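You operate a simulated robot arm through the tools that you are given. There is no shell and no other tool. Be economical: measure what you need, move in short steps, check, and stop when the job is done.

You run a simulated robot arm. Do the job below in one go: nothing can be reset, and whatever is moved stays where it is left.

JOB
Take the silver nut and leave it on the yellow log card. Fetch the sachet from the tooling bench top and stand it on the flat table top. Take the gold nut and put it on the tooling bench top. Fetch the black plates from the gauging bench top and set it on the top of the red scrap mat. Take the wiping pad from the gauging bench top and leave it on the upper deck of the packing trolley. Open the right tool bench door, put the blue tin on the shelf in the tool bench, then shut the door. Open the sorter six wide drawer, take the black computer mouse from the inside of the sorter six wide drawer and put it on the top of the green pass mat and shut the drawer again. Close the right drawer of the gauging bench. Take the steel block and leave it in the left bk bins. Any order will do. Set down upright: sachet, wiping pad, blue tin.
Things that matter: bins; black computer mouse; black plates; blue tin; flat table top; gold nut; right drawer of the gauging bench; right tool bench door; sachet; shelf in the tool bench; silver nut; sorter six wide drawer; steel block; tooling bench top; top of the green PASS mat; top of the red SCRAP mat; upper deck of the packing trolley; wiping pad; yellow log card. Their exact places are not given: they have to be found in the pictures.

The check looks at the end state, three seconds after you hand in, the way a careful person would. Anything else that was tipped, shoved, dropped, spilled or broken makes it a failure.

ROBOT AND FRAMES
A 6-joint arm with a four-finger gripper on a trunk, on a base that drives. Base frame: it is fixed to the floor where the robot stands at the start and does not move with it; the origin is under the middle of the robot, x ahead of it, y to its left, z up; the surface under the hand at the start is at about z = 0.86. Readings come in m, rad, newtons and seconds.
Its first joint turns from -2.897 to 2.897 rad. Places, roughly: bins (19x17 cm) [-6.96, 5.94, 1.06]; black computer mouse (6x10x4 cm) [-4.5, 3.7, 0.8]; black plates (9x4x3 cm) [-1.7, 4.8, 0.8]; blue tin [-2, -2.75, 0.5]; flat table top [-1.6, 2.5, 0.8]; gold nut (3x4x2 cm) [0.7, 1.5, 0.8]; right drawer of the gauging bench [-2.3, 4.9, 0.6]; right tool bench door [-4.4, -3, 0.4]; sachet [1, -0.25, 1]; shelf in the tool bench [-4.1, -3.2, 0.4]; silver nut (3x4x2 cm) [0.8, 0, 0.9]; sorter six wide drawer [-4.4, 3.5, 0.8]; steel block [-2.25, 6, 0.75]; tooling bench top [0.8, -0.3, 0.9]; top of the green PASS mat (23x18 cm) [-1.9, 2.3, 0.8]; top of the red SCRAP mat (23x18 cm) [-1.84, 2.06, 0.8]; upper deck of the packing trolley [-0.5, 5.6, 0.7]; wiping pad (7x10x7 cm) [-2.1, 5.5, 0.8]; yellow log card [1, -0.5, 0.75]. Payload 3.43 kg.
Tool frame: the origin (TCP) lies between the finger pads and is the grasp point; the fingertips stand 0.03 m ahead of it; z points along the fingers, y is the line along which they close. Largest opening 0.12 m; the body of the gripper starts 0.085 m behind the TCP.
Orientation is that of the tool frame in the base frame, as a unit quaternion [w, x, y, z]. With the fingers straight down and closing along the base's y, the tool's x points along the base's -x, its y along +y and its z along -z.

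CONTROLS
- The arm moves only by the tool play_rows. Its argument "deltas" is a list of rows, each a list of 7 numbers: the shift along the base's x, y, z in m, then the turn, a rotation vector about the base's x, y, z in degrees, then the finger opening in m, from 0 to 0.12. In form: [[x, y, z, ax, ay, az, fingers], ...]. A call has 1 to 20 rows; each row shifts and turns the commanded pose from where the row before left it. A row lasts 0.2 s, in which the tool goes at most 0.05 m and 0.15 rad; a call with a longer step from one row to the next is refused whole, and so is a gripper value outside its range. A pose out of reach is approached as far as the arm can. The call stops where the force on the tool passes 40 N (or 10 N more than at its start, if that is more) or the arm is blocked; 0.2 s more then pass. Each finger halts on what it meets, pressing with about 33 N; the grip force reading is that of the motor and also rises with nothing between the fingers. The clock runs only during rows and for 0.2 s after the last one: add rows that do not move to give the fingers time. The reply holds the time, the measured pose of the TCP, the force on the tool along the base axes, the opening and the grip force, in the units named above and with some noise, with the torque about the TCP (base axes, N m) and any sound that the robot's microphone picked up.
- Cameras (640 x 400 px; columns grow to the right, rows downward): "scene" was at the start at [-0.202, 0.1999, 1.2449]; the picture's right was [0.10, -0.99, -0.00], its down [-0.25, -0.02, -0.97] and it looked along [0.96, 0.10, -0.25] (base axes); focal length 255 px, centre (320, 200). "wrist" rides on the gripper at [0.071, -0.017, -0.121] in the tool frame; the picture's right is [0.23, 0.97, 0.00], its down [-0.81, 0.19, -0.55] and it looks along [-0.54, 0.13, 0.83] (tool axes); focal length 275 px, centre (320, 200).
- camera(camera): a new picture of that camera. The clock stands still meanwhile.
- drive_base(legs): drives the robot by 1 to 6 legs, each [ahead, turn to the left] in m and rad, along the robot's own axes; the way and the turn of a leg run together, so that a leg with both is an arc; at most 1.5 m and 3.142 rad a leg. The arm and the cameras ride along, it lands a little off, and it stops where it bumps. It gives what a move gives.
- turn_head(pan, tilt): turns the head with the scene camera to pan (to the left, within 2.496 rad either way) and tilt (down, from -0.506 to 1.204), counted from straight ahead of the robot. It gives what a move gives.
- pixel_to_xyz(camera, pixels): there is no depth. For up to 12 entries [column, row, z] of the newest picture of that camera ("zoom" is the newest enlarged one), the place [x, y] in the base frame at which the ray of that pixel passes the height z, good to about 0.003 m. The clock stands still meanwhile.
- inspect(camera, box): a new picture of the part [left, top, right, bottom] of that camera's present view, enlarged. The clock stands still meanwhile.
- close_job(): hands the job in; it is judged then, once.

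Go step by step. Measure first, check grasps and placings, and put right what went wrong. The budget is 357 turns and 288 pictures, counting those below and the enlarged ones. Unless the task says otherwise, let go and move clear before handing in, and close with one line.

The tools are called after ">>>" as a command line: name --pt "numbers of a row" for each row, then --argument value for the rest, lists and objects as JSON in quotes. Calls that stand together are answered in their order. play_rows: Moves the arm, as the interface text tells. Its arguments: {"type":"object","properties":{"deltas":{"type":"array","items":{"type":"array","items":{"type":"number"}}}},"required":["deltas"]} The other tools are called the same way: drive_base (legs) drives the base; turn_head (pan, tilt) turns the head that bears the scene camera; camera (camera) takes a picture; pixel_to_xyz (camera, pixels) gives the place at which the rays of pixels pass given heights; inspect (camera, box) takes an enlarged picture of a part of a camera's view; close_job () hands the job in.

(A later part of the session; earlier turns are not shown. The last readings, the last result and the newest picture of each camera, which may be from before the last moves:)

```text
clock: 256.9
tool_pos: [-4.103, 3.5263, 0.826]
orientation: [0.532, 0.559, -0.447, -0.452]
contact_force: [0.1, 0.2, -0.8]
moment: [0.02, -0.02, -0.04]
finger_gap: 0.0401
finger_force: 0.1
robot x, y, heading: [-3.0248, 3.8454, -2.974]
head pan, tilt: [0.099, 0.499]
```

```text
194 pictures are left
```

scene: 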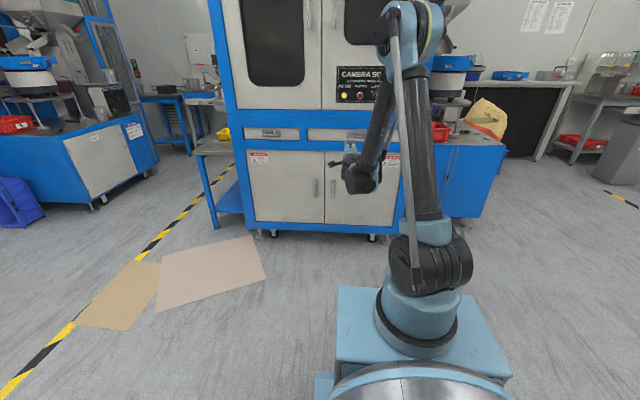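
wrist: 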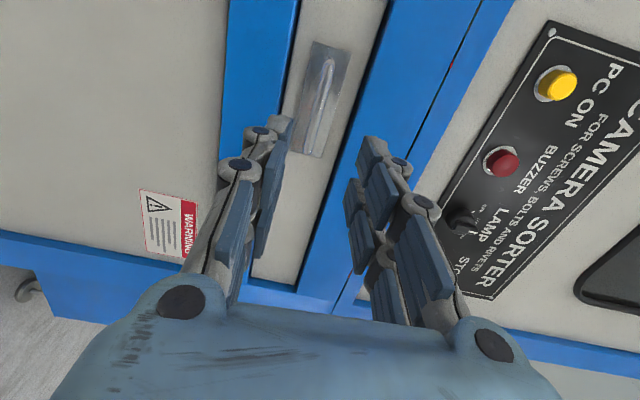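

The bar appears to be 0.15 m ahead of the TCP. I advance 0.135.

>>> play_rows --pt "-0.0385 -0.009 -0.001 0 0 0 0.04" --pt "-0.0385 -0.009 -0.001 0 0 0 0.04" --pt "-0.0285 -0.0075 0 0 0 0 0.04" --pt "-0.0185 -0.0045 0 0 0 0 0.04" --pt "-0.009 -0.0015 0 0 0 0 0.04" --pt "0 0 0 0 0 0 0.04"

>>> camera --camera "wrist"

```text
clock: 258.4
tool_pos: [-4.2352, 3.4946, 0.8235]
orientation: [0.532, 0.559, -0.445, -0.454]
contact_force: [0.8, 0.7, -0.2]
moment: [-0.03, -0.01, 0.04]
finger_gap: 0.04
finger_force: 0.1
robot x, y, heading: [-3.0283, 3.8499, -2.97]
head pan, tilt: [0.099, 0.499]
```

```text
193 pictures are left
```

wrist: 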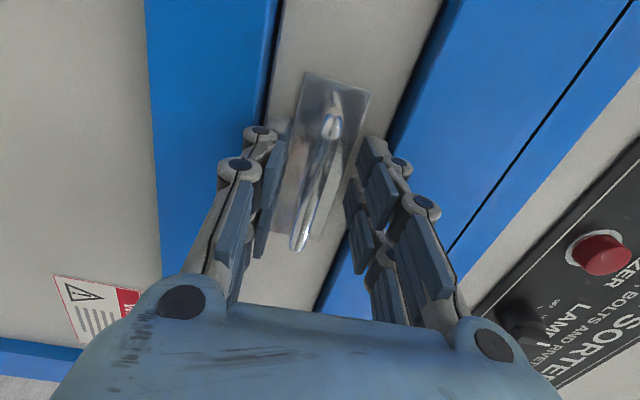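

The bar is between the fingers, so I close on it.

>>> play_rows --pt "-0.005 -0.001 0 0 0 0 0.04" --pt "0 0 0 0 0 0 0.02" --pt "0 0 0 0 0 0 0.0" --pt "0 0 0 0 0 0 0.0" --pt "0 0 0 0 0 0 0.0"

>>> camera --camera "wrist"

```text
clock: 259.6
tool_pos: [-4.2396, 3.4935, 0.8221]
orientation: [0.532, 0.559, -0.446, -0.453]
contact_force: [9.0, 2.6, -33.0]
moment: [-2.1, -0.49, -0.19]
finger_gap: 0.0106
finger_force: 43.5
robot x, y, heading: [-3.0251, 3.8497, -2.976]
head pan, tilt: [0.099, 0.499]
```

```text
192 pictures are left
```

wrist: 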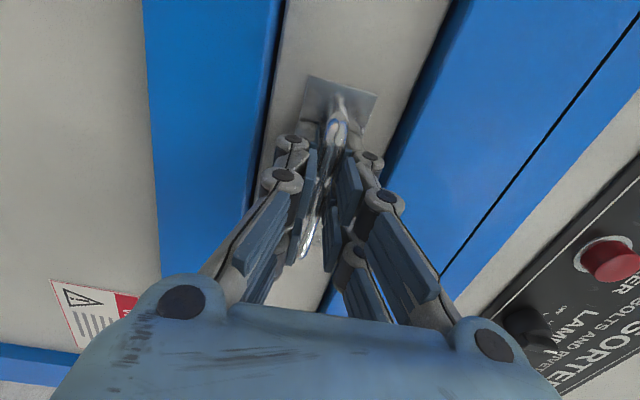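

It is gripped but -33 N in z means the bar sits a few mm lower; I relax that, then pull.

>>> play_rows --pt "0 0 -0.004 0 0 0 0.0" --pt "0 0 0 0 0 0 0.0"

>>> play_rows --pt "0.02 0.0034 0 0 0 0 0.0" --pt "0.02 0.0034 0 0 0 0 0.0" --pt "0 0 0 0 0 0 0"

```text
clock: 260.1
tool_pos: [-4.2391, 3.4942, 0.8217]
orientation: [0.533, 0.559, -0.445, -0.454]
contact_force: [-3.3, -4.5, 20.8]
moment: [-2.03, -0.38, -0.31]
finger_gap: 0.0104
finger_force: 44.0
robot x, y, heading: [-3.0275, 3.8458, -2.974]
head pan, tilt: [0.099, 0.499]
```

```text
clock: 260.7
tool_pos: [-4.2029, 3.4994, 0.8286]
orientation: [0.52, 0.57, -0.427, -0.471]
contact_force: [2.6, -4.2, -90.7]
moment: [-2.15, -0.82, -0.96]
finger_gap: 0.0258
finger_force: 45.3
robot x, y, heading: [-3.0257, 3.8504, -2.973]
head pan, tilt: [0.099, 0.499]
stopped in row 2: the force on the tool passed its limit at 42 N (the readings are from after the stop); the commanded pose is now the measured one
```

>>> camera --camera "wrist"

>>> camera --camera "scene"

```text
191 pictures are left
```

wrist: 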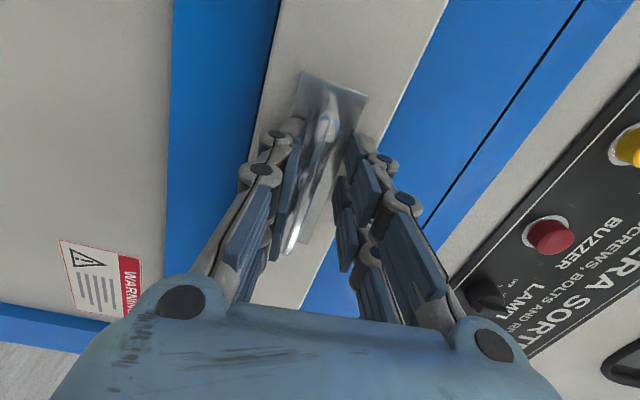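

```text
190 pictures are left
```

scene: 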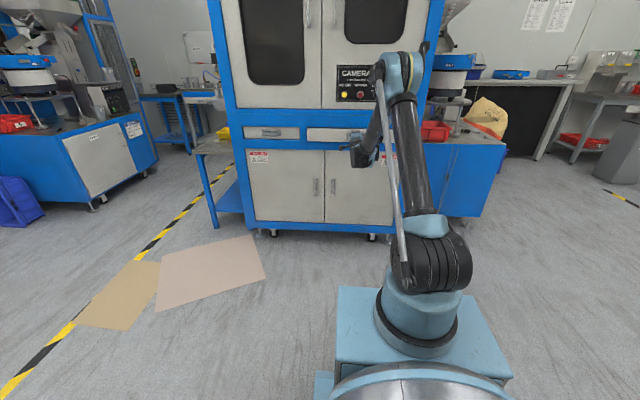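

>>> play_rows --pt "0 0 0 0 0 0 0.04" --pt "0 0 0 0 0 0 0.04"

>>> inspect --camera "wrist" --box '[220, 40, 420, 280]'

```text
clock: 261.3
tool_pos: [-4.2016, 3.5012, 0.834]
orientation: [0.522, 0.569, -0.425, -0.472]
contact_force: [0.6, 0.4, -1.0]
moment: [0.01, 0.0, -0.05]
finger_gap: 0.0402
finger_force: 0.1
robot x, y, heading: [-3.024, 3.8454, -2.975]
head pan, tilt: [0.099, 0.499]
```

```text
1.67 times, centred on (320, 160) of wrist
```

zoom: 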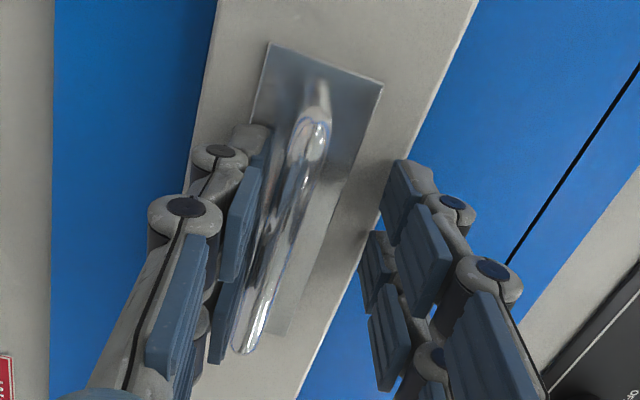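

The drawer came out about 4 cm before the hand twisted. I recentre on the bar (z 0.822) keeping the present roll, go a little deeper and grip again.

>>> play_rows --pt "0 0 -0.012 0 0 0 0.04" --pt "-0.01 -0.0017 0 0 0 0 0.04" --pt "0 0 0 0 0 0 0.04" --pt "0 0 0 0 0 0 0.02" --pt "0 0 0 0 0 0 0.0" --pt "0 0 0 0 0 0 0.0"

>>> camera --camera "wrist"

```text
clock: 262.7
tool_pos: [-4.2124, 3.4994, 0.8218]
orientation: [0.529, 0.563, -0.439, -0.459]
contact_force: [-1.5, -0.1, -10.0]
moment: [-2.17, -0.44, -0.16]
finger_gap: 0.0118
finger_force: 44.7
robot x, y, heading: [-3.0247, 3.8496, -2.978]
head pan, tilt: [0.099, 0.499]
```

```text
188 pictures are left
```

wrist: 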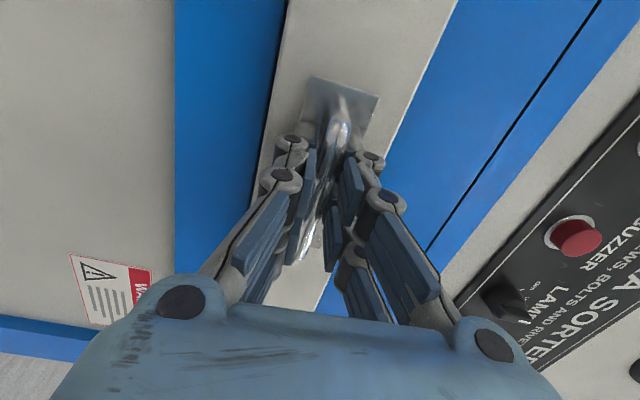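

>>> play_rows --pt "0.01 0.0017 0 0 0 0 0.0" --pt "0.01 0.0017 0 0 0 0 0.0" --pt "0 0 0 0 0 0 0"

```text
clock: 263.5
tool_pos: [-4.1936, 3.5032, 0.8216]
orientation: [0.529, 0.562, -0.44, -0.459]
contact_force: [-4.2, 11.1, 0.7]
moment: [-1.99, -0.1, -0.62]
finger_gap: 0.0129
finger_force: 43.7
robot x, y, heading: [-3.0246, 3.8465, -2.974]
head pan, tilt: [0.099, 0.499]
```

>>> play_rows --pt "0.015 0.0033 0 0 0 0 0.0" --pt "0.015 0.0033 0 0 0 0 0.0" --pt "0.015 0.0033 0 0 0 0 0.0" --pt "0 0 0 0 0 0 0"

```text
clock: 264.5
tool_pos: [-4.1458, 3.513, 0.8221]
orientation: [0.53, 0.563, -0.439, -0.457]
contact_force: [3.9, -8.4, 11.0]
moment: [-2.04, -0.13, -0.18]
finger_gap: 0.0132
finger_force: 43.5
robot x, y, heading: [-3.0257, 3.8494, -2.974]
head pan, tilt: [0.099, 0.499]
```

>>> play_rows --pt "0.015 0.0025 -0.001 0 0 0 0.0" --pt "0.015 0.0025 0 0 0 0 0.0" --pt "0.015 0.0025 0 0 0 0 0.0" --pt "0.015 0.0025 0 0 0 0 0.0" --pt "0.015 0.0025 0 0 0 0 0.0" --pt "0 0 0 0 0 0 0"

>>> camera --camera "scene"

```text
clock: 265.9
tool_pos: [-4.0723, 3.5266, 0.8214]
orientation: [0.53, 0.561, -0.442, -0.457]
contact_force: [-3.4, 26.9, 13.7]
moment: [-2.01, -0.14, -1.28]
finger_gap: 0.0126
finger_force: 43.3
robot x, y, heading: [-3.0227, 3.8486, -2.975]
head pan, tilt: [0.099, 0.499]
```

```text
187 pictures are left
```

scene: 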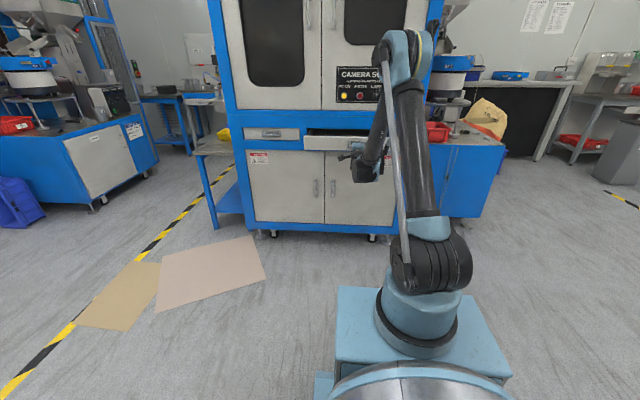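

>>> play_rows --pt "0.0 0.003 -0.001 0 0 0 0.0" --pt "0.015 0.003 0 0 0 0 0.0" --pt "0.015 0.003 0 0 0 0 0.0" --pt "0.015 0.003 0 0 0 0 0.0" --pt "0.015 0.003 0 0 0 0 0.0" --pt "0.015 0.003 0 0 0 0 0.0" --pt "0 0 0 0 0 0 0"

```text
clock: 266.5
tool_pos: [-4.0501, 3.5313, 0.8281]
orientation: [0.522, 0.572, -0.424, -0.47]
contact_force: [1.2, 0.6, -87.3]
moment: [-2.68, -0.25, -0.66]
finger_gap: 0.0276
finger_force: 44.6
robot x, y, heading: [-3.0243, 3.8445, -2.97]
head pan, tilt: [0.099, 0.499]
stopped in row 3: the force on the tool passed its limit at 42 N (the readings are from after the stop); the commanded pose is now the measured one
```

>>> play_rows --pt "0 0 0 0 0 0 0.04" --pt "0 0 0 0 0 0 0.04" --pt "0.04 0.008 0 0 0 0 0.04" --pt "0.03 0.008 0.03 0 0 0 0.04" --pt "0.0 0.0 0.045 0 0 0 0.04" --pt "0.0 0.0 0.045 0 0 0 0.04"

>>> camera --camera "wrist"

>>> camera --camera "scene"

```text
clock: 267.9
tool_pos: [-3.9775, 3.5464, 0.953]
orientation: [0.529, 0.564, -0.437, -0.458]
contact_force: [-0.6, -0.5, -0.3]
moment: [-0.03, -0.02, 0.0]
finger_gap: 0.0398
finger_force: 0.1
robot x, y, heading: [-3.0288, 3.8512, -2.972]
head pan, tilt: [0.099, 0.499]
```

```text
186 pictures are left
```

wrist: 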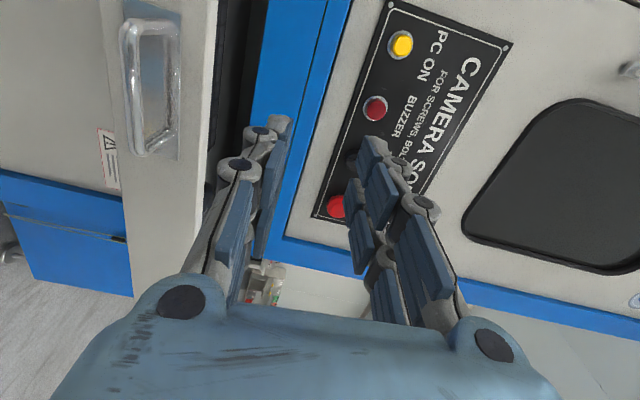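

```text
185 pictures are left
```

scene: 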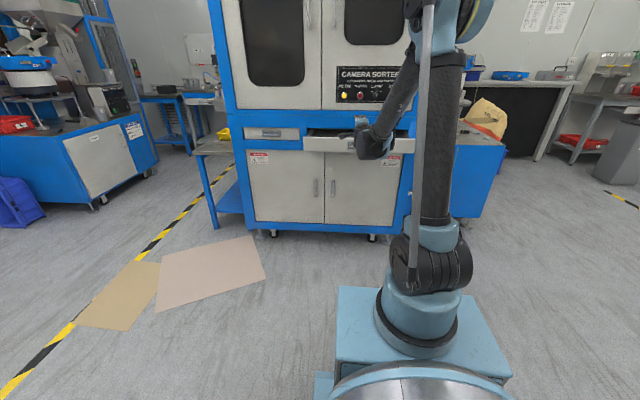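

The drawer is open about 0.19 m. I turn the tool back down to look in from above and hook the handle from above for the rest.

>>> play_rows --pt "0.01 0 0.02 1.275 -7.39 0 0.06" --pt "0.01 0 0.02 1.275 -7.39 0 0.06" --pt "0 0 0.02 1.275 -7.39 0 0.06" --pt "0 0 0.02 1.275 -7.39 0 0.06" --pt "0 0 0.02 1.275 -7.39 0 0.06" --pt "0 0 0.02 1.275 -7.39 0 0.06" --pt "0 0 0.02 1.275 -7.39 0 0.06" --pt "0 0 0.02 1.275 -7.39 0 0.06" --pt "0 0 0.02 1.275 -7.39 0 0.06" --pt "0 0 0.0 1.275 -7.39 0 0.06" --pt "0 0 0.0 1.275 -7.39 0 0.06" --pt "0 0 0.0 1.275 -7.39 0 0.06" --pt "0 0 0.0 0 0 0 0.06"

>>> camera --camera "wrist"

```text
clock: 270.7
tool_pos: [-3.9589, 3.548, 1.1328]
orientation: [0.006, 0.779, -0.626, 0.013]
contact_force: [-0.2, 0.0, -0.1]
moment: [-0.02, 0.02, 0.0]
finger_gap: 0.0601
finger_force: 0.1
robot x, y, heading: [-3.0252, 3.8442, -2.972]
head pan, tilt: [0.099, 0.499]
```

```text
184 pictures are left
```

wrist: 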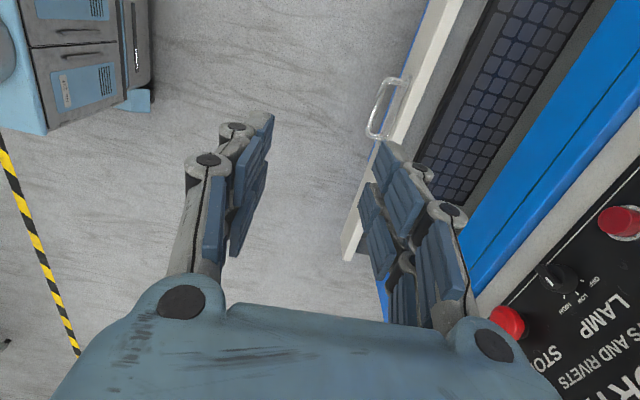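

>>> pixel_to_xyz --camera "wrist" --pixels '[[384, 78, 0.822], [369, 132, 0.822], [376, 105, 0.822], [401, 80, 0.822], [392, 135, 0.822], [410, 100, 0.822], [470, 0, 0.85], [345, 260, 0.85], [540, 100, 0.85]]'

>>> inspect --camera "wrist" --box '[340, 40, 540, 200]'

```text
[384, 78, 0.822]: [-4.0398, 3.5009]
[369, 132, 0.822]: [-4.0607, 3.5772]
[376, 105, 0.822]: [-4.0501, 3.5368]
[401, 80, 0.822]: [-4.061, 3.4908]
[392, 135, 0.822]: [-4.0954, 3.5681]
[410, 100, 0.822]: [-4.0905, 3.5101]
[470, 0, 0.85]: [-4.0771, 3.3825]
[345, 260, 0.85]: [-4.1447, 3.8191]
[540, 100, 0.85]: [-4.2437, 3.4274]
```

```text
2.50 times, centred on (440, 120) of wrist
```

zoom: 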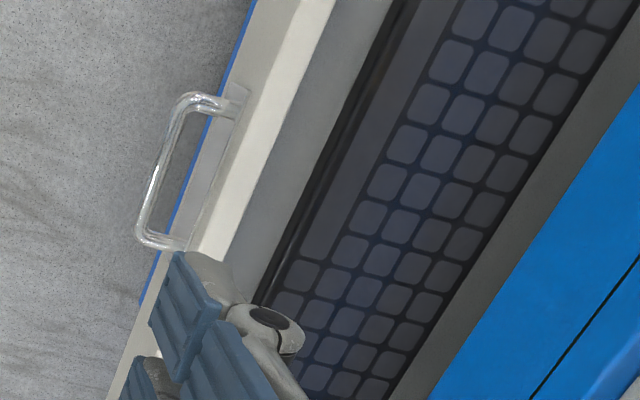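

>>> play_rows --pt "-0.045 -0.007 0 1.4 0.7 0 0.03" --pt "-0.046 -0.006 0 0 0 0 0.03" --pt "0 0 -0.045 0 0 0 0.03" --pt "0 0 -0.045 0 0 0 0.03" --pt "0 0 -0.045 0 0 0 0.03" --pt "0 0 -0.045 0 0 0 0.03" --pt "0 0 0 0 0 0 0.03"

>>> camera --camera "wrist"

```text
clock: 272.3
tool_pos: [-4.0492, 3.5367, 0.9504]
orientation: [-0.001, 0.779, -0.627, -0.001]
contact_force: [0.4, -0.4, -0.4]
moment: [0.03, -0.02, -0.04]
finger_gap: 0.0301
finger_force: 0.0
robot x, y, heading: [-3.025, 3.8488, -2.968]
head pan, tilt: [0.099, 0.499]
```

```text
182 pictures are left
```

wrist: 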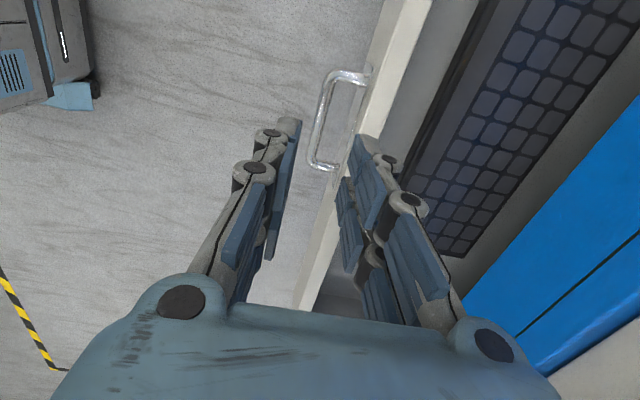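

>>> pixel_to_xyz --camera "wrist" --pixels '[[326, 85, 0.822], [313, 150, 0.822], [319, 118, 0.822], [348, 118, 0.822], [385, 60, 0.86]]'

```text
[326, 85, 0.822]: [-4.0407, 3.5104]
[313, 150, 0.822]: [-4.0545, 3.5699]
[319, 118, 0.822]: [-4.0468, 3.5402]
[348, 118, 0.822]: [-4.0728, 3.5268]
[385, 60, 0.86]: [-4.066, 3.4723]
```

>>> play_rows --pt "0.003 0.001 -0.04 0 0 0 0.024" --pt "0 0 -0.04 0 0 0 0.024" --pt "0 0 -0.02 0 0 0 0.024" --pt "0 0 0 0 0 0 0.024"

>>> camera --camera "wrist"

```text
clock: 273.3
tool_pos: [-4.0447, 3.5358, 0.8515]
orientation: [-0.001, 0.779, -0.627, 0.001]
contact_force: [-0.3, 0.2, 0.2]
moment: [0.01, -0.04, 0.04]
finger_gap: 0.0239
finger_force: 0.1
robot x, y, heading: [-3.0233, 3.844, -2.969]
head pan, tilt: [0.099, 0.499]
```

```text
181 pictures are left
```

wrist: 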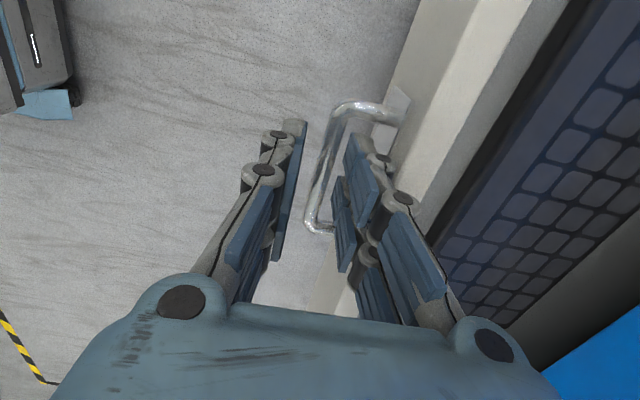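

>>> play_rows --pt "0 0 -0.016 0 0 0 0.024" --pt "0 0 0 0 0 0 0.01" --pt "0 0 0 0 0 0 0.0" --pt "0 0 0 0 0 0 0.0"

>>> play_rows --pt "0.01 0.002 0 0 0 0 0.0" --pt "0.015 0.003 0 0 0 0 0.0" --pt "0.015 0.003 0 0 0 0 0.0" --pt "0 0 0 0 0 0 0"

```text
clock: 274.3
tool_pos: [-4.0455, 3.5361, 0.8362]
orientation: [0.0, 0.78, -0.626, 0.0]
contact_force: [2.1, 0.1, -5.5]
moment: [-0.14, -0.04, -1.88]
finger_gap: 0.0108
finger_force: 44.4
robot x, y, heading: [-3.0239, 3.8451, -2.976]
head pan, tilt: [0.099, 0.499]
```

```text
clock: 275.3
tool_pos: [-4.0061, 3.5441, 0.8351]
orientation: [0.0, 0.779, -0.627, 0.0]
contact_force: [-0.1, 9.8, -21.9]
moment: [-0.04, 0.01, -1.77]
finger_gap: 0.0108
finger_force: 44.5
robot x, y, heading: [-3.0227, 3.8473, -2.972]
head pan, tilt: [0.099, 0.499]
```

Pulling works. I continue.

>>> play_rows --pt "0.015 0.0036 0 0 0 0 0.0" --pt "0.02 0.0038 0 0 0 0 0.0" --pt "0.02 0.0038 0 0 0 0 0.0" --pt "0.02 0.0038 0 0 0 0 0" --pt "0 0 0 0 0 0 0"

>>> camera --camera "wrist"

```text
clock: 276.5
tool_pos: [-3.9322, 3.5595, 0.8366]
orientation: [0.0, 0.779, -0.628, 0.0]
contact_force: [-3.7, 24.3, -22.2]
moment: [0.57, 0.09, -1.73]
finger_gap: 0.0105
finger_force: 44.0
robot x, y, heading: [-3.0281, 3.8484, -2.974]
head pan, tilt: [0.099, 0.499]
```

```text
180 pictures are left
```

wrist: 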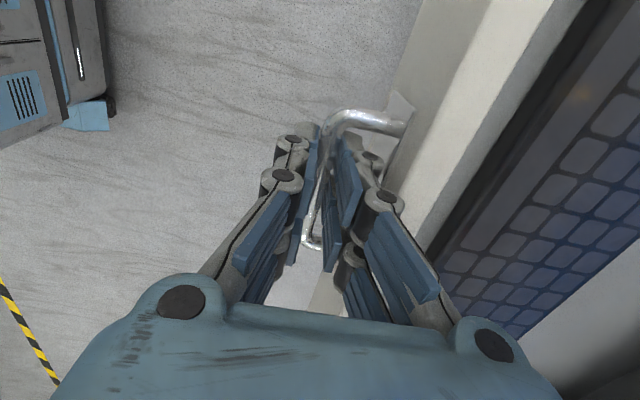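

>>> play_rows --pt "0.0 0.004 -0.002 0 0 0 0.0" --pt "0.015 0.0033 0 0 0 0 0.0" --pt "0.02 0.0042 0 0 0 0 0.0" --pt "0.02 0.0042 0 0 0 0 0" --pt "0 0 0 0 0 0 0"

```text
clock: 277.5
tool_pos: [-3.8875, 3.5696, 0.8454]
orientation: [0.012, 0.778, -0.628, -0.009]
contact_force: [-86.8, -18.0, -19.4]
moment: [0.02, 1.91, -1.74]
finger_gap: 0.0158
finger_force: 45.2
robot x, y, heading: [-3.026, 3.8517, -2.973]
head pan, tilt: [0.099, 0.499]
stopped in row 4: the force on the tool passed its limit at 64 N (the readings are from after the stop); the commanded pose is now the measured one
```

The end stop is reached at about 0.35 m open. I release, lift and look into the drawer.

>>> play_rows --pt "0 0 0 0 0 0 0.024" --pt "0 0 0 0 0 0 0.024" --pt "0 0 0.04 0 0 0 0.024" --pt "0 0 0.045 0 0 0 0.024" --pt "0 0 0.045 0 0 0 0.06" --pt "0 0 0.045 0 0 0 0.08" --pt "-0.03 0.03 0.0 0 0 0 0.08" --pt "-0.03 0.03 0.0 0 0 0 0.08" --pt "-0.03 0.03 0 0 0 0 0.08"

>>> camera --camera "wrist"

>>> camera --camera "scene"

```text
clock: 279.5
tool_pos: [-3.9676, 3.6613, 1.0224]
orientation: [0.008, 0.78, -0.626, -0.005]
contact_force: [0.1, -1.0, 0.9]
moment: [0.01, 0.07, 0.01]
finger_gap: 0.0801
finger_force: 0.0
robot x, y, heading: [-3.0236, 3.8494, -2.969]
head pan, tilt: [0.099, 0.499]
```

```text
179 pictures are left
```

wrist: 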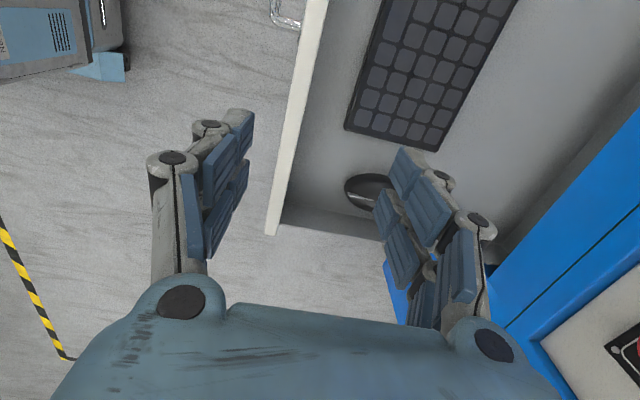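

```text
178 pictures are left
```

scene: 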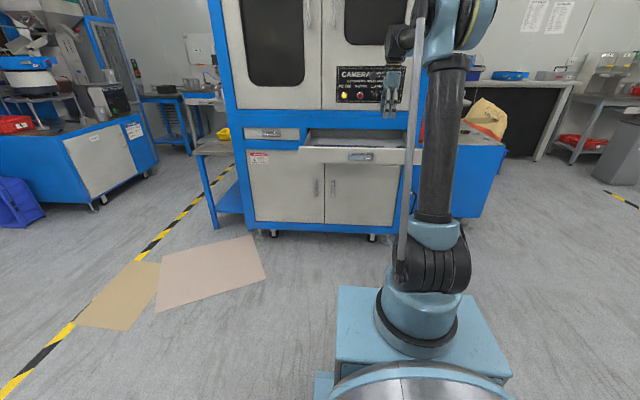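

>>> pixel_to_xyz --camera "wrist" --pixels '[[368, 190, 0.8], [368, 190, 0.83], [345, 186, 0.82], [385, 205, 0.82], [275, 232, 0.86], [283, 208, 0.79], [395, 235, 0.79]]'

>>> play_rows --pt "-0.0 -0.045 0.02 0 0 0 0.08" --pt "-0.0 -0.045 0.0 0 0 0 0.08" --pt "0 -0.045 0 0 0 0 0.08" --pt "0 -0.02 0 -0.8 -0.8 0 0.08"

>>> camera --camera "wrist"

```text
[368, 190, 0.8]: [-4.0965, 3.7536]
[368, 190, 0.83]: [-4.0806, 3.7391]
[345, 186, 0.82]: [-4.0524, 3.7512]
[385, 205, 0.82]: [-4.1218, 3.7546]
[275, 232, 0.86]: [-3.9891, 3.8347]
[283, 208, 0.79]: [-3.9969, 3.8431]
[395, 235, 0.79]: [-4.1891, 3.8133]
```

```text
clock: 280.5
tool_pos: [-3.9673, 3.5055, 1.0414]
orientation: [0.009, 0.779, -0.627, 0.005]
contact_force: [-0.1, -0.9, 0.2]
moment: [0.0, 0.02, 0.0]
finger_gap: 0.08
finger_force: 0.0
robot x, y, heading: [-3.0234, 3.8467, -2.976]
head pan, tilt: [0.099, 0.499]
```

```text
177 pictures are left
```

wrist: 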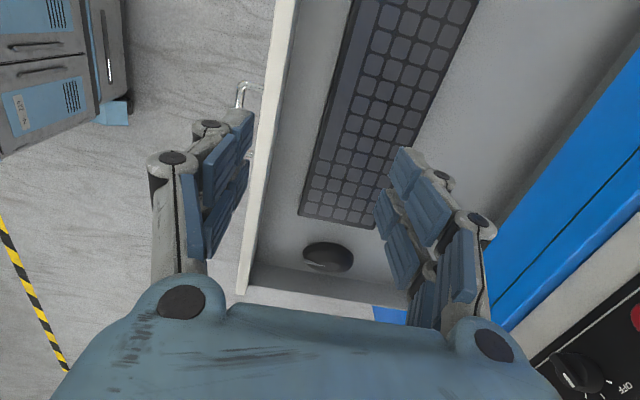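

>>> pixel_to_xyz --camera "wrist" --pixels '[[328, 257, 0.78], [328, 257, 0.8], [328, 257, 0.83], [303, 255, 0.8], [353, 260, 0.8], [328, 272, 0.79], [328, 243, 0.81], [240, 290, 0.86], [375, 320, 0.86]]'

>>> inspect --camera "wrist" --box '[260, 200, 400, 310]'

```text
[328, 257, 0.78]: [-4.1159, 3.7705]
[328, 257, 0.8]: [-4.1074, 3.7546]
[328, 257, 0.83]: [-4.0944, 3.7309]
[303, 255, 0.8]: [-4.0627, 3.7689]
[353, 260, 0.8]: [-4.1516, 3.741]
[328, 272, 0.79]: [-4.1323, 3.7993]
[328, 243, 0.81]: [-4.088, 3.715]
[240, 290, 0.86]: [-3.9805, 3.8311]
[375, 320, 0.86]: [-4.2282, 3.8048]
```

```text
3.64 times, centred on (330, 255) of wrist
```

zoom: 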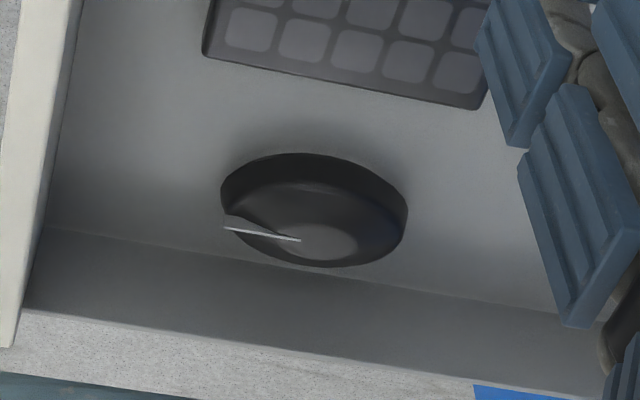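

The mouse lies at (-4.10, 3.754), long axis about 17° off x, with the drawer's side wall near y 3.81. I turn +95° so the fingers close across its width and move above it.

>>> play_rows --pt "-0.0113 0.0207 0 1.1 0 7.9 0.09" --pt "-0.0113 0.0207 0 0 0 7.9 0.09" --pt "-0.0113 0.0207 0 0 0 7.9 0.09" --pt "-0.0113 0.0207 0 0 0 7.9 0.09" --pt "-0.0113 0.0207 0 0 0 7.9 0.09" --pt "-0.0113 0.0207 0 0 0 7.9 0.09" --pt "-0.0113 0.0207 0 0 0 7.9 0.09" --pt "-0.0113 0.0207 0 0 0 7.9 0.09" --pt "-0.0113 0.0207 0 0 0 7.9 0.09" --pt "-0.0113 0.0207 0 0 0 7.9 0.09" --pt "-0.0113 0.0207 0 0 0 7.9 0.09" --pt "-0.0113 0.0207 0 0 0 7.9 0.09" --pt "0 0 0 0 0 0 0.08"

>>> camera --camera "wrist"

```text
clock: 283.3
tool_pos: [-4.1053, 3.7536, 1.0416]
orientation: [0.002, 0.989, 0.151, 0.001]
contact_force: [0.2, 0.3, -0.1]
moment: [0.01, -0.01, -0.01]
finger_gap: 0.0799
finger_force: 0.1
robot x, y, heading: [-3.0269, 3.8485, -2.976]
head pan, tilt: [0.099, 0.499]
```

```text
175 pictures are left
```

wrist: 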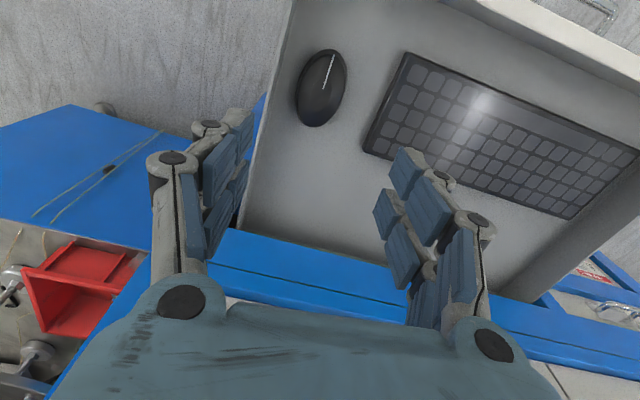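

>>> pixel_to_xyz --camera "wrist" --pixels '[[321, 87, 0.8], [335, 50, 0.8], [308, 125, 0.8], [297, 88, 0.795], [346, 88, 0.795], [270, 130, 0.785], [290, 20, 0.86], [365, 145, 0.785], [403, 55, 0.785]]'

>>> inspect --camera "wrist" --box '[230, 20, 420, 170]'

```text
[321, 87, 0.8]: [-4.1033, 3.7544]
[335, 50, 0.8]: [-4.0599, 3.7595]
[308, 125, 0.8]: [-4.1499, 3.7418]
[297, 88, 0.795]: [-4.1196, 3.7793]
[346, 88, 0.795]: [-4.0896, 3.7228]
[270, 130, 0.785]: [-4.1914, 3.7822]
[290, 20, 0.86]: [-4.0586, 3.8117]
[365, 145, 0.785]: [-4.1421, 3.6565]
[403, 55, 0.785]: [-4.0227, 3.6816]
```

```text
2.67 times, centred on (325, 95) of wrist
```

zoom: 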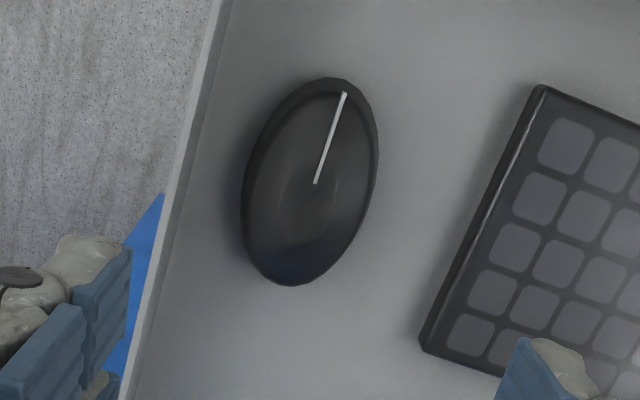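

>>> play_rows --pt "0.001 -0.002 -0.04 0 0 -6 0.068" --pt "0 0 -0.04 0 0 0 0.068" --pt "0 0 -0.04 0 0 0 0.068" --pt "0 0 -0.03 0 0 0 0.068" --pt "0 0 0 0 0 0 0.068"

>>> camera --camera "wrist"

```text
clock: 284.5
tool_pos: [-4.1036, 3.7528, 0.8916]
orientation: [0.001, 0.995, 0.099, 0.002]
contact_force: [0.4, -0.9, -0.2]
moment: [-0.03, 0.01, 0.0]
finger_gap: 0.0679
finger_force: 0.1
robot x, y, heading: [-3.0232, 3.8477, -2.972]
head pan, tilt: [0.099, 0.499]
```

```text
173 pictures are left
```

wrist: 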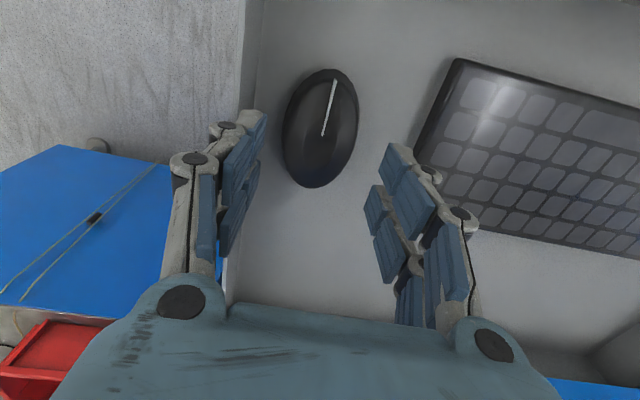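

>>> pixel_to_xyz --camera "wrist" --pixels '[[320, 128, 0.8], [284, 128, 0.795], [357, 128, 0.795], [262, 15, 0.86], [243, 15, 0.86], [238, 100, 0.86], [252, 100, 0.86], [268, 112, 0.86], [385, 145, 0.86]]'

>>> inspect --camera "wrist" --box '[180, 0, 420, 200]'

```text
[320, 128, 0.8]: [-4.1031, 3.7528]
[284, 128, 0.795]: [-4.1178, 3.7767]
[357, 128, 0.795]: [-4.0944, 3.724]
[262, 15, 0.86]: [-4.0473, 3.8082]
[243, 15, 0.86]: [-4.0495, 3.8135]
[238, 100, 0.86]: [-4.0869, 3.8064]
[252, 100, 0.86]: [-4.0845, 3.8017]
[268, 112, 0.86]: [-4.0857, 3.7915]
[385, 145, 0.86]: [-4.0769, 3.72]
```

```text
2.00 times, centred on (300, 100) of wrist
```

zoom: 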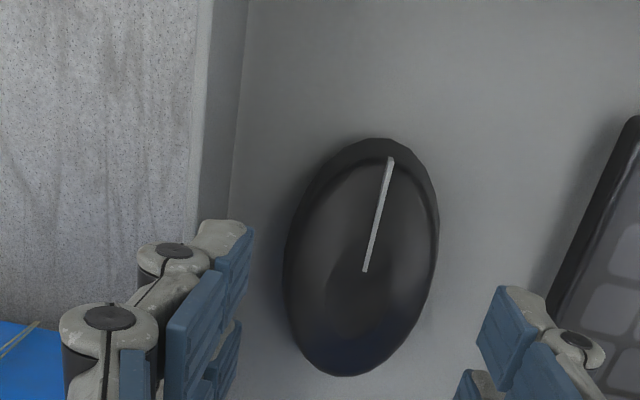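

The mouse edge is 2.3 cm from the wall. I use a 6.2 cm opening centred at y 3.7505 and go down in small steps, watching for contact.

>>> play_rows --pt "0 -0.0022 0 0 0 0 0.062" --pt "0 0 -0.025 0 0 0 0.062" --pt "0 0 -0.02 0 0 0 0.062" --pt "0 0 0 0 0 0 0.062"

>>> camera --camera "wrist"

```text
clock: 285.5
tool_pos: [-4.1031, 3.7493, 0.846]
orientation: [0.002, 0.995, 0.099, 0.0]
contact_force: [-0.4, -0.5, -0.6]
moment: [0.01, 0.03, -0.01]
finger_gap: 0.0618
finger_force: 0.0
robot x, y, heading: [-3.0259, 3.8465, -2.965]
head pan, tilt: [0.099, 0.499]
```

```text
171 pictures are left
```

wrist: 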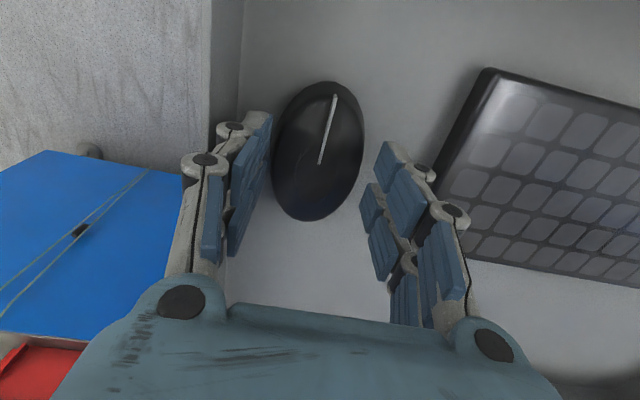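

>>> play_rows --pt "0 0.001 -0.015 0 0 0 0.062" --pt "0 0 -0.01 0 0 0 0.062" --pt "0 0 0 0 0 0 0.062"

>>> camera --camera "wrist"

```text
clock: 286.3
tool_pos: [-4.1043, 3.7524, 0.8221]
orientation: [0.001, 0.995, 0.099, 0.001]
contact_force: [-0.2, 1.0, -0.7]
moment: [-0.02, -0.01, -0.01]
finger_gap: 0.062
finger_force: 0.1
robot x, y, heading: [-3.027, 3.8502, -2.974]
head pan, tilt: [0.099, 0.499]
```

```text
170 pictures are left
```

wrist: 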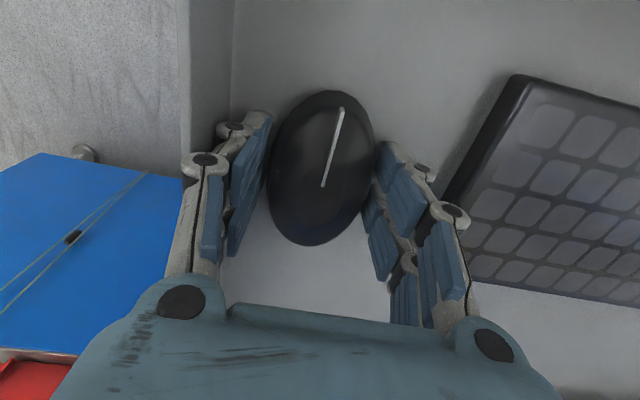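

>>> play_rows --pt "0 0 -0.005 0 0 0 0.062" --pt "0 0 0 0 0 0 0.05" --pt "0 0 0 0 0 0 0.04" --pt "0 0 0 0 0 0 0.04" --pt "0 0 0 0 0 0 0.04"

>>> play_rows --pt "0 0 0.02 0 0 0 0.04" --pt "0 0 0.03 0 0 0 0.04" --pt "0 0 0.04 0 0 0 0.04" --pt "0 0 0.045 0 0 0 0.04" --pt "0 0 0.045 0 0 0 0.04"

>>> camera --camera "wrist"

```text
clock: 286.7
tool_pos: [-4.0946, 3.7536, 0.8305]
orientation: [0.002, 0.995, 0.098, -0.006]
contact_force: [-3.2, -0.6, -3.1]
moment: [0.02, -0.22, 0.02]
finger_gap: 0.0575
finger_force: 44.9
robot x, y, heading: [-3.0231, 3.8442, -2.967]
head pan, tilt: [0.099, 0.499]
stopped in row 2: the force on the tool passed its limit at 51 N (the readings are from after the stop); the commanded pose is now the measured one
```

```text
clock: 287.9
tool_pos: [-4.0952, 3.7531, 1.0142]
orientation: [0.002, 0.995, 0.099, -0.006]
contact_force: [-0.8, 1.1, -0.6]
moment: [-0.01, -0.02, 0.04]
finger_gap: 0.0578
finger_force: 33.3
robot x, y, heading: [-3.0272, 3.847, -2.975]
head pan, tilt: [0.099, 0.499]
```

```text
169 pictures are left
```

wrist: 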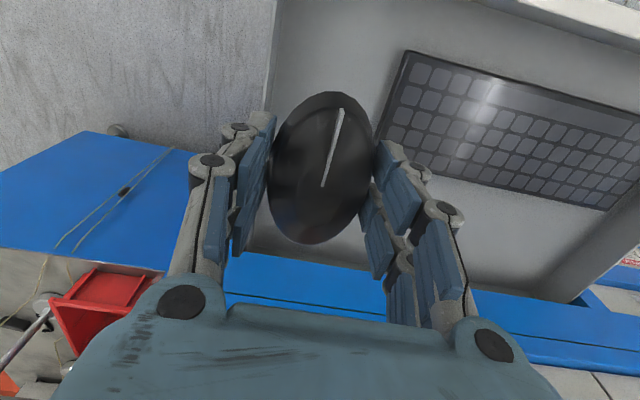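

The fingertips touched the drawer floor as they closed, but the mouse is held (gap 0.058). I raise, retract and carry it to the mats' side of the table, and will shut the drawer on the way back.

>>> play_rows --pt "0 0 0.045 0 0 0 0.04" --pt "0.02 0 0.04 0 0 0 0.04" --pt "0.03 0 0.035 0 0 0 0.04" --pt "0.04 0 0.02 0 0 0 0.04" --pt "0.045 0.005 0.01 0 0 0 0.04" --pt "0.045 0.005 0 0 0 0 0.04" --pt "0.045 0.005 0 0 0 0 0.04" --pt "0.045 0.005 0 0 0 0 0.04" --pt "0.045 0.005 0 0 0 0 0.04" --pt "0.045 0.005 0 0 0 0 0.04" --pt "0.045 0.005 0 0 0 0 0.04" --pt "0.045 0.005 0 0 0 0 0.04" --pt "0.045 0.005 0 0 0 0 0.04"

>>> drive_base --legs '[[0, 1.45], [0.85, 0], [0.8, 0], [0, 1.77]]'

>>> camera --camera "wrist"

```text
clock: 290.7
tool_pos: [-3.6022, 3.797, 1.1617]
orientation: [0.002, 0.995, 0.097, -0.006]
contact_force: [0.4, 0.4, -0.9]
moment: [0.0, -0.06, 0.03]
finger_gap: 0.0577
finger_force: 33.1
robot x, y, heading: [-3.0261, 3.8508, -2.974]
head pan, tilt: [0.099, 0.499]
```

```text
clock: 308.3
tool_pos: [-2.3609, 2.2781, 1.1635]
orientation: [0.006, -0.152, 0.988, 0.003]
contact_force: [0.1, 0.2, 0.0]
moment: [-0.03, 0.0, -0.01]
finger_gap: 0.0576
finger_force: 32.9
robot x, y, heading: [-2.9242, 2.1535, 0.282]
head pan, tilt: [0.099, 0.499]
```

```text
168 pictures are left
```

wrist: 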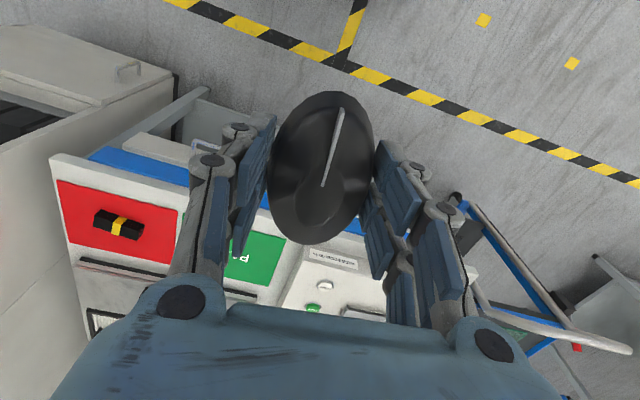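

>>> play_rows --pt "0.042 0.003 0 -0.4 0.6 0 0.04" --pt "0.042 0.003 0 0 0 0 0.04" --pt "0.042 0.003 0 0 0 0 0.04" --pt "0.042 0.003 0 0 0 0 0.04" --pt "0.042 0.003 0 0 0 0 0.04" --pt "0.042 0.003 0 0 0 0 0.04" --pt "0.042 0.003 0 0 0 0 0.04" --pt "0.042 0.003 0 0 0 0 0.04" --pt "0.042 0.003 0 0 0 0 0.04" --pt "0.042 0.003 0 0 0 0 0.04" --pt "0.035 0 -0.03 0 0 0 0.04" --pt "0 0 -0.045 0 0 0 0.04" --pt "0 0 -0.045 0 0 0 0.04" --pt "0 0 -0.045 0 0 0 0.04" --pt "0 0 -0.045 0 0 0 0.04"

>>> camera --camera "wrist"

```text
clock: 311.5
tool_pos: [-1.9203, 2.3053, 0.9607]
orientation: [0.006, -0.153, 0.988, 0.001]
contact_force: [-0.5, -0.7, -0.1]
moment: [0.0, -0.04, -0.01]
finger_gap: 0.0576
finger_force: 32.8
robot x, y, heading: [-2.9224, 2.1554, 0.284]
head pan, tilt: [0.099, 0.499]
```

```text
167 pictures are left
```

wrist: 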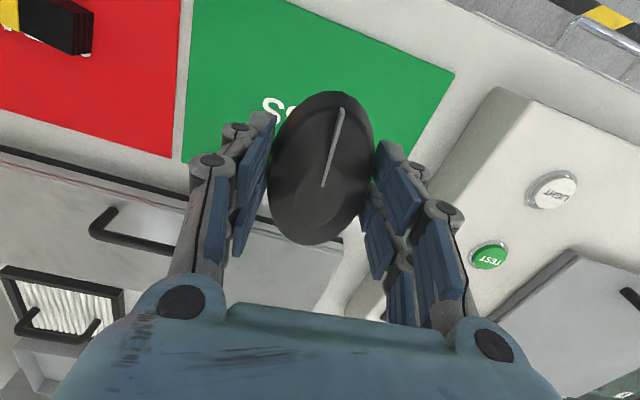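

>>> play_rows --pt "0.01 0 -0.04 0 0 0 0.04" --pt "0 0 -0.04 0 0 0 0.04" --pt "0 0 -0.02 0 0 0 0.04" --pt "0 0 -0.008 0 0 0 0.04" --pt "0 0 0 0 0 0 0.04"

>>> play_rows --pt "0 0 -0.004 0 0 0 0.04" --pt "0 0 0 0 0 0 0.04"

>>> play_rows --pt "0 0 -0.003 0 0 0 0.04" --pt "0 0 0 0 0 0 0.04"

```text
clock: 312.7
tool_pos: [-1.9093, 2.3053, 0.8514]
orientation: [0.006, -0.153, 0.988, 0.001]
contact_force: [0.0, 0.2, -0.8]
moment: [0.01, 0.01, 0.0]
finger_gap: 0.0577
finger_force: 33.4
robot x, y, heading: [-2.9294, 2.1498, 0.278]
head pan, tilt: [0.099, 0.499]
```

```text
clock: 313.3
tool_pos: [-1.9089, 2.3055, 0.8479]
orientation: [0.007, -0.153, 0.988, 0.001]
contact_force: [-0.4, 0.4, -0.7]
moment: [-0.03, -0.02, 0.01]
finger_gap: 0.0577
finger_force: 33.1
robot x, y, heading: [-2.9218, 2.1529, 0.278]
head pan, tilt: [0.099, 0.499]
```

```text
clock: 313.9
tool_pos: [-1.9101, 2.3059, 0.8458]
orientation: [0.006, -0.153, 0.988, 0.001]
contact_force: [0.1, 0.5, -0.7]
moment: [0.01, 0.02, 0.01]
finger_gap: 0.0575
finger_force: 32.6
robot x, y, heading: [-2.9253, 2.1512, 0.28]
head pan, tilt: [0.099, 0.499]
```

>>> play_rows --pt "0 0 -0.003 0 0 0 0.04" --pt "0 0 0 0 0 0 0.04"

>>> play_rows --pt "0 0 -0.003 0 0 0 0.04" --pt "0 0 0 0 0 0 0.04"

>>> play_rows --pt "0 0 -0.002 0 0 0 0.04" --pt "0 0 0 0 0 0 0.04"

```text
clock: 314.5
tool_pos: [-1.9093, 2.3054, 0.843]
orientation: [0.006, -0.153, 0.988, 0.0]
contact_force: [1.0, -1.2, -0.8]
moment: [-0.01, -0.02, 0.04]
finger_gap: 0.0576
finger_force: 32.8
robot x, y, heading: [-2.9252, 2.1537, 0.285]
head pan, tilt: [0.099, 0.499]
```

```text
clock: 315.1
tool_pos: [-1.9098, 2.3053, 0.8385]
orientation: [0.006, -0.152, 0.988, 0.001]
contact_force: [0.4, -0.6, -0.6]
moment: [0.01, 0.0, 0.01]
finger_gap: 0.0574
finger_force: 32.9
robot x, y, heading: [-2.9233, 2.1541, 0.281]
head pan, tilt: [0.099, 0.499]
```

```text
clock: 315.7
tool_pos: [-1.9098, 2.3058, 0.8353]
orientation: [0.005, -0.152, 0.988, 0.0]
contact_force: [0.3, -0.1, 0.4]
moment: [-0.01, 0.02, -0.02]
finger_gap: 0.0577
finger_force: 33.2
robot x, y, heading: [-2.9259, 2.1538, 0.281]
head pan, tilt: [0.099, 0.499]
```

>>> play_rows --pt "0 0 -0.0015 0 0 0 0.04" --pt "0 0 0 0 0 0 0.04"

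```text
clock: 316.3
tool_pos: [-1.9103, 2.3034, 0.8341]
orientation: [0.006, -0.153, 0.988, 0.001]
contact_force: [-0.1, -0.9, -0.8]
moment: [0.02, 0.02, 0.03]
finger_gap: 0.0575
finger_force: 33.1
robot x, y, heading: [-2.9254, 2.1543, 0.28]
head pan, tilt: [0.099, 0.499]
```

The fingertips are about 2 mm above the mat, so I release here.

>>> play_rows --pt "0 0 0 0 0 0 0.07" --pt "0 0 0 0 0 0 0.08" --pt "0 0 0 0 0 0 0.08" --pt "0 0 0.03 0 0 0 0.08" --pt "0 0 0.045 0 0 0 0.08" --pt "-0.01 0 0.045 0 0 0 0.08" --pt "-0.03 0 0.035 0 0 0 0.08" --pt "-0.03 0 0.035 0 0 0 0.08" --pt "-0.035 0 0.03 0 0 0 0.08" --pt "-0.04 0 0.03 0 0 0 0.08"

>>> camera --camera "wrist"

```text
clock: 318.5
tool_pos: [-2.0526, 2.3023, 1.0839]
orientation: [0.005, -0.153, 0.988, 0.001]
contact_force: [0.3, 0.4, 0.0]
moment: [-0.02, 0.1, 0.0]
finger_gap: 0.0799
finger_force: 0.1
robot x, y, heading: [-2.9228, 2.1528, 0.279]
head pan, tilt: [0.099, 0.499]
```

```text
166 pictures are left
```

wrist: 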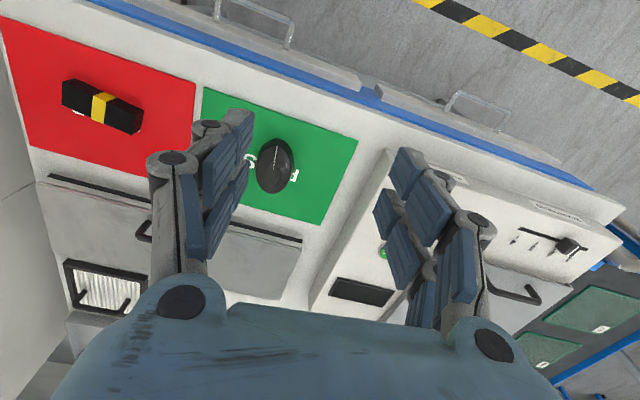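

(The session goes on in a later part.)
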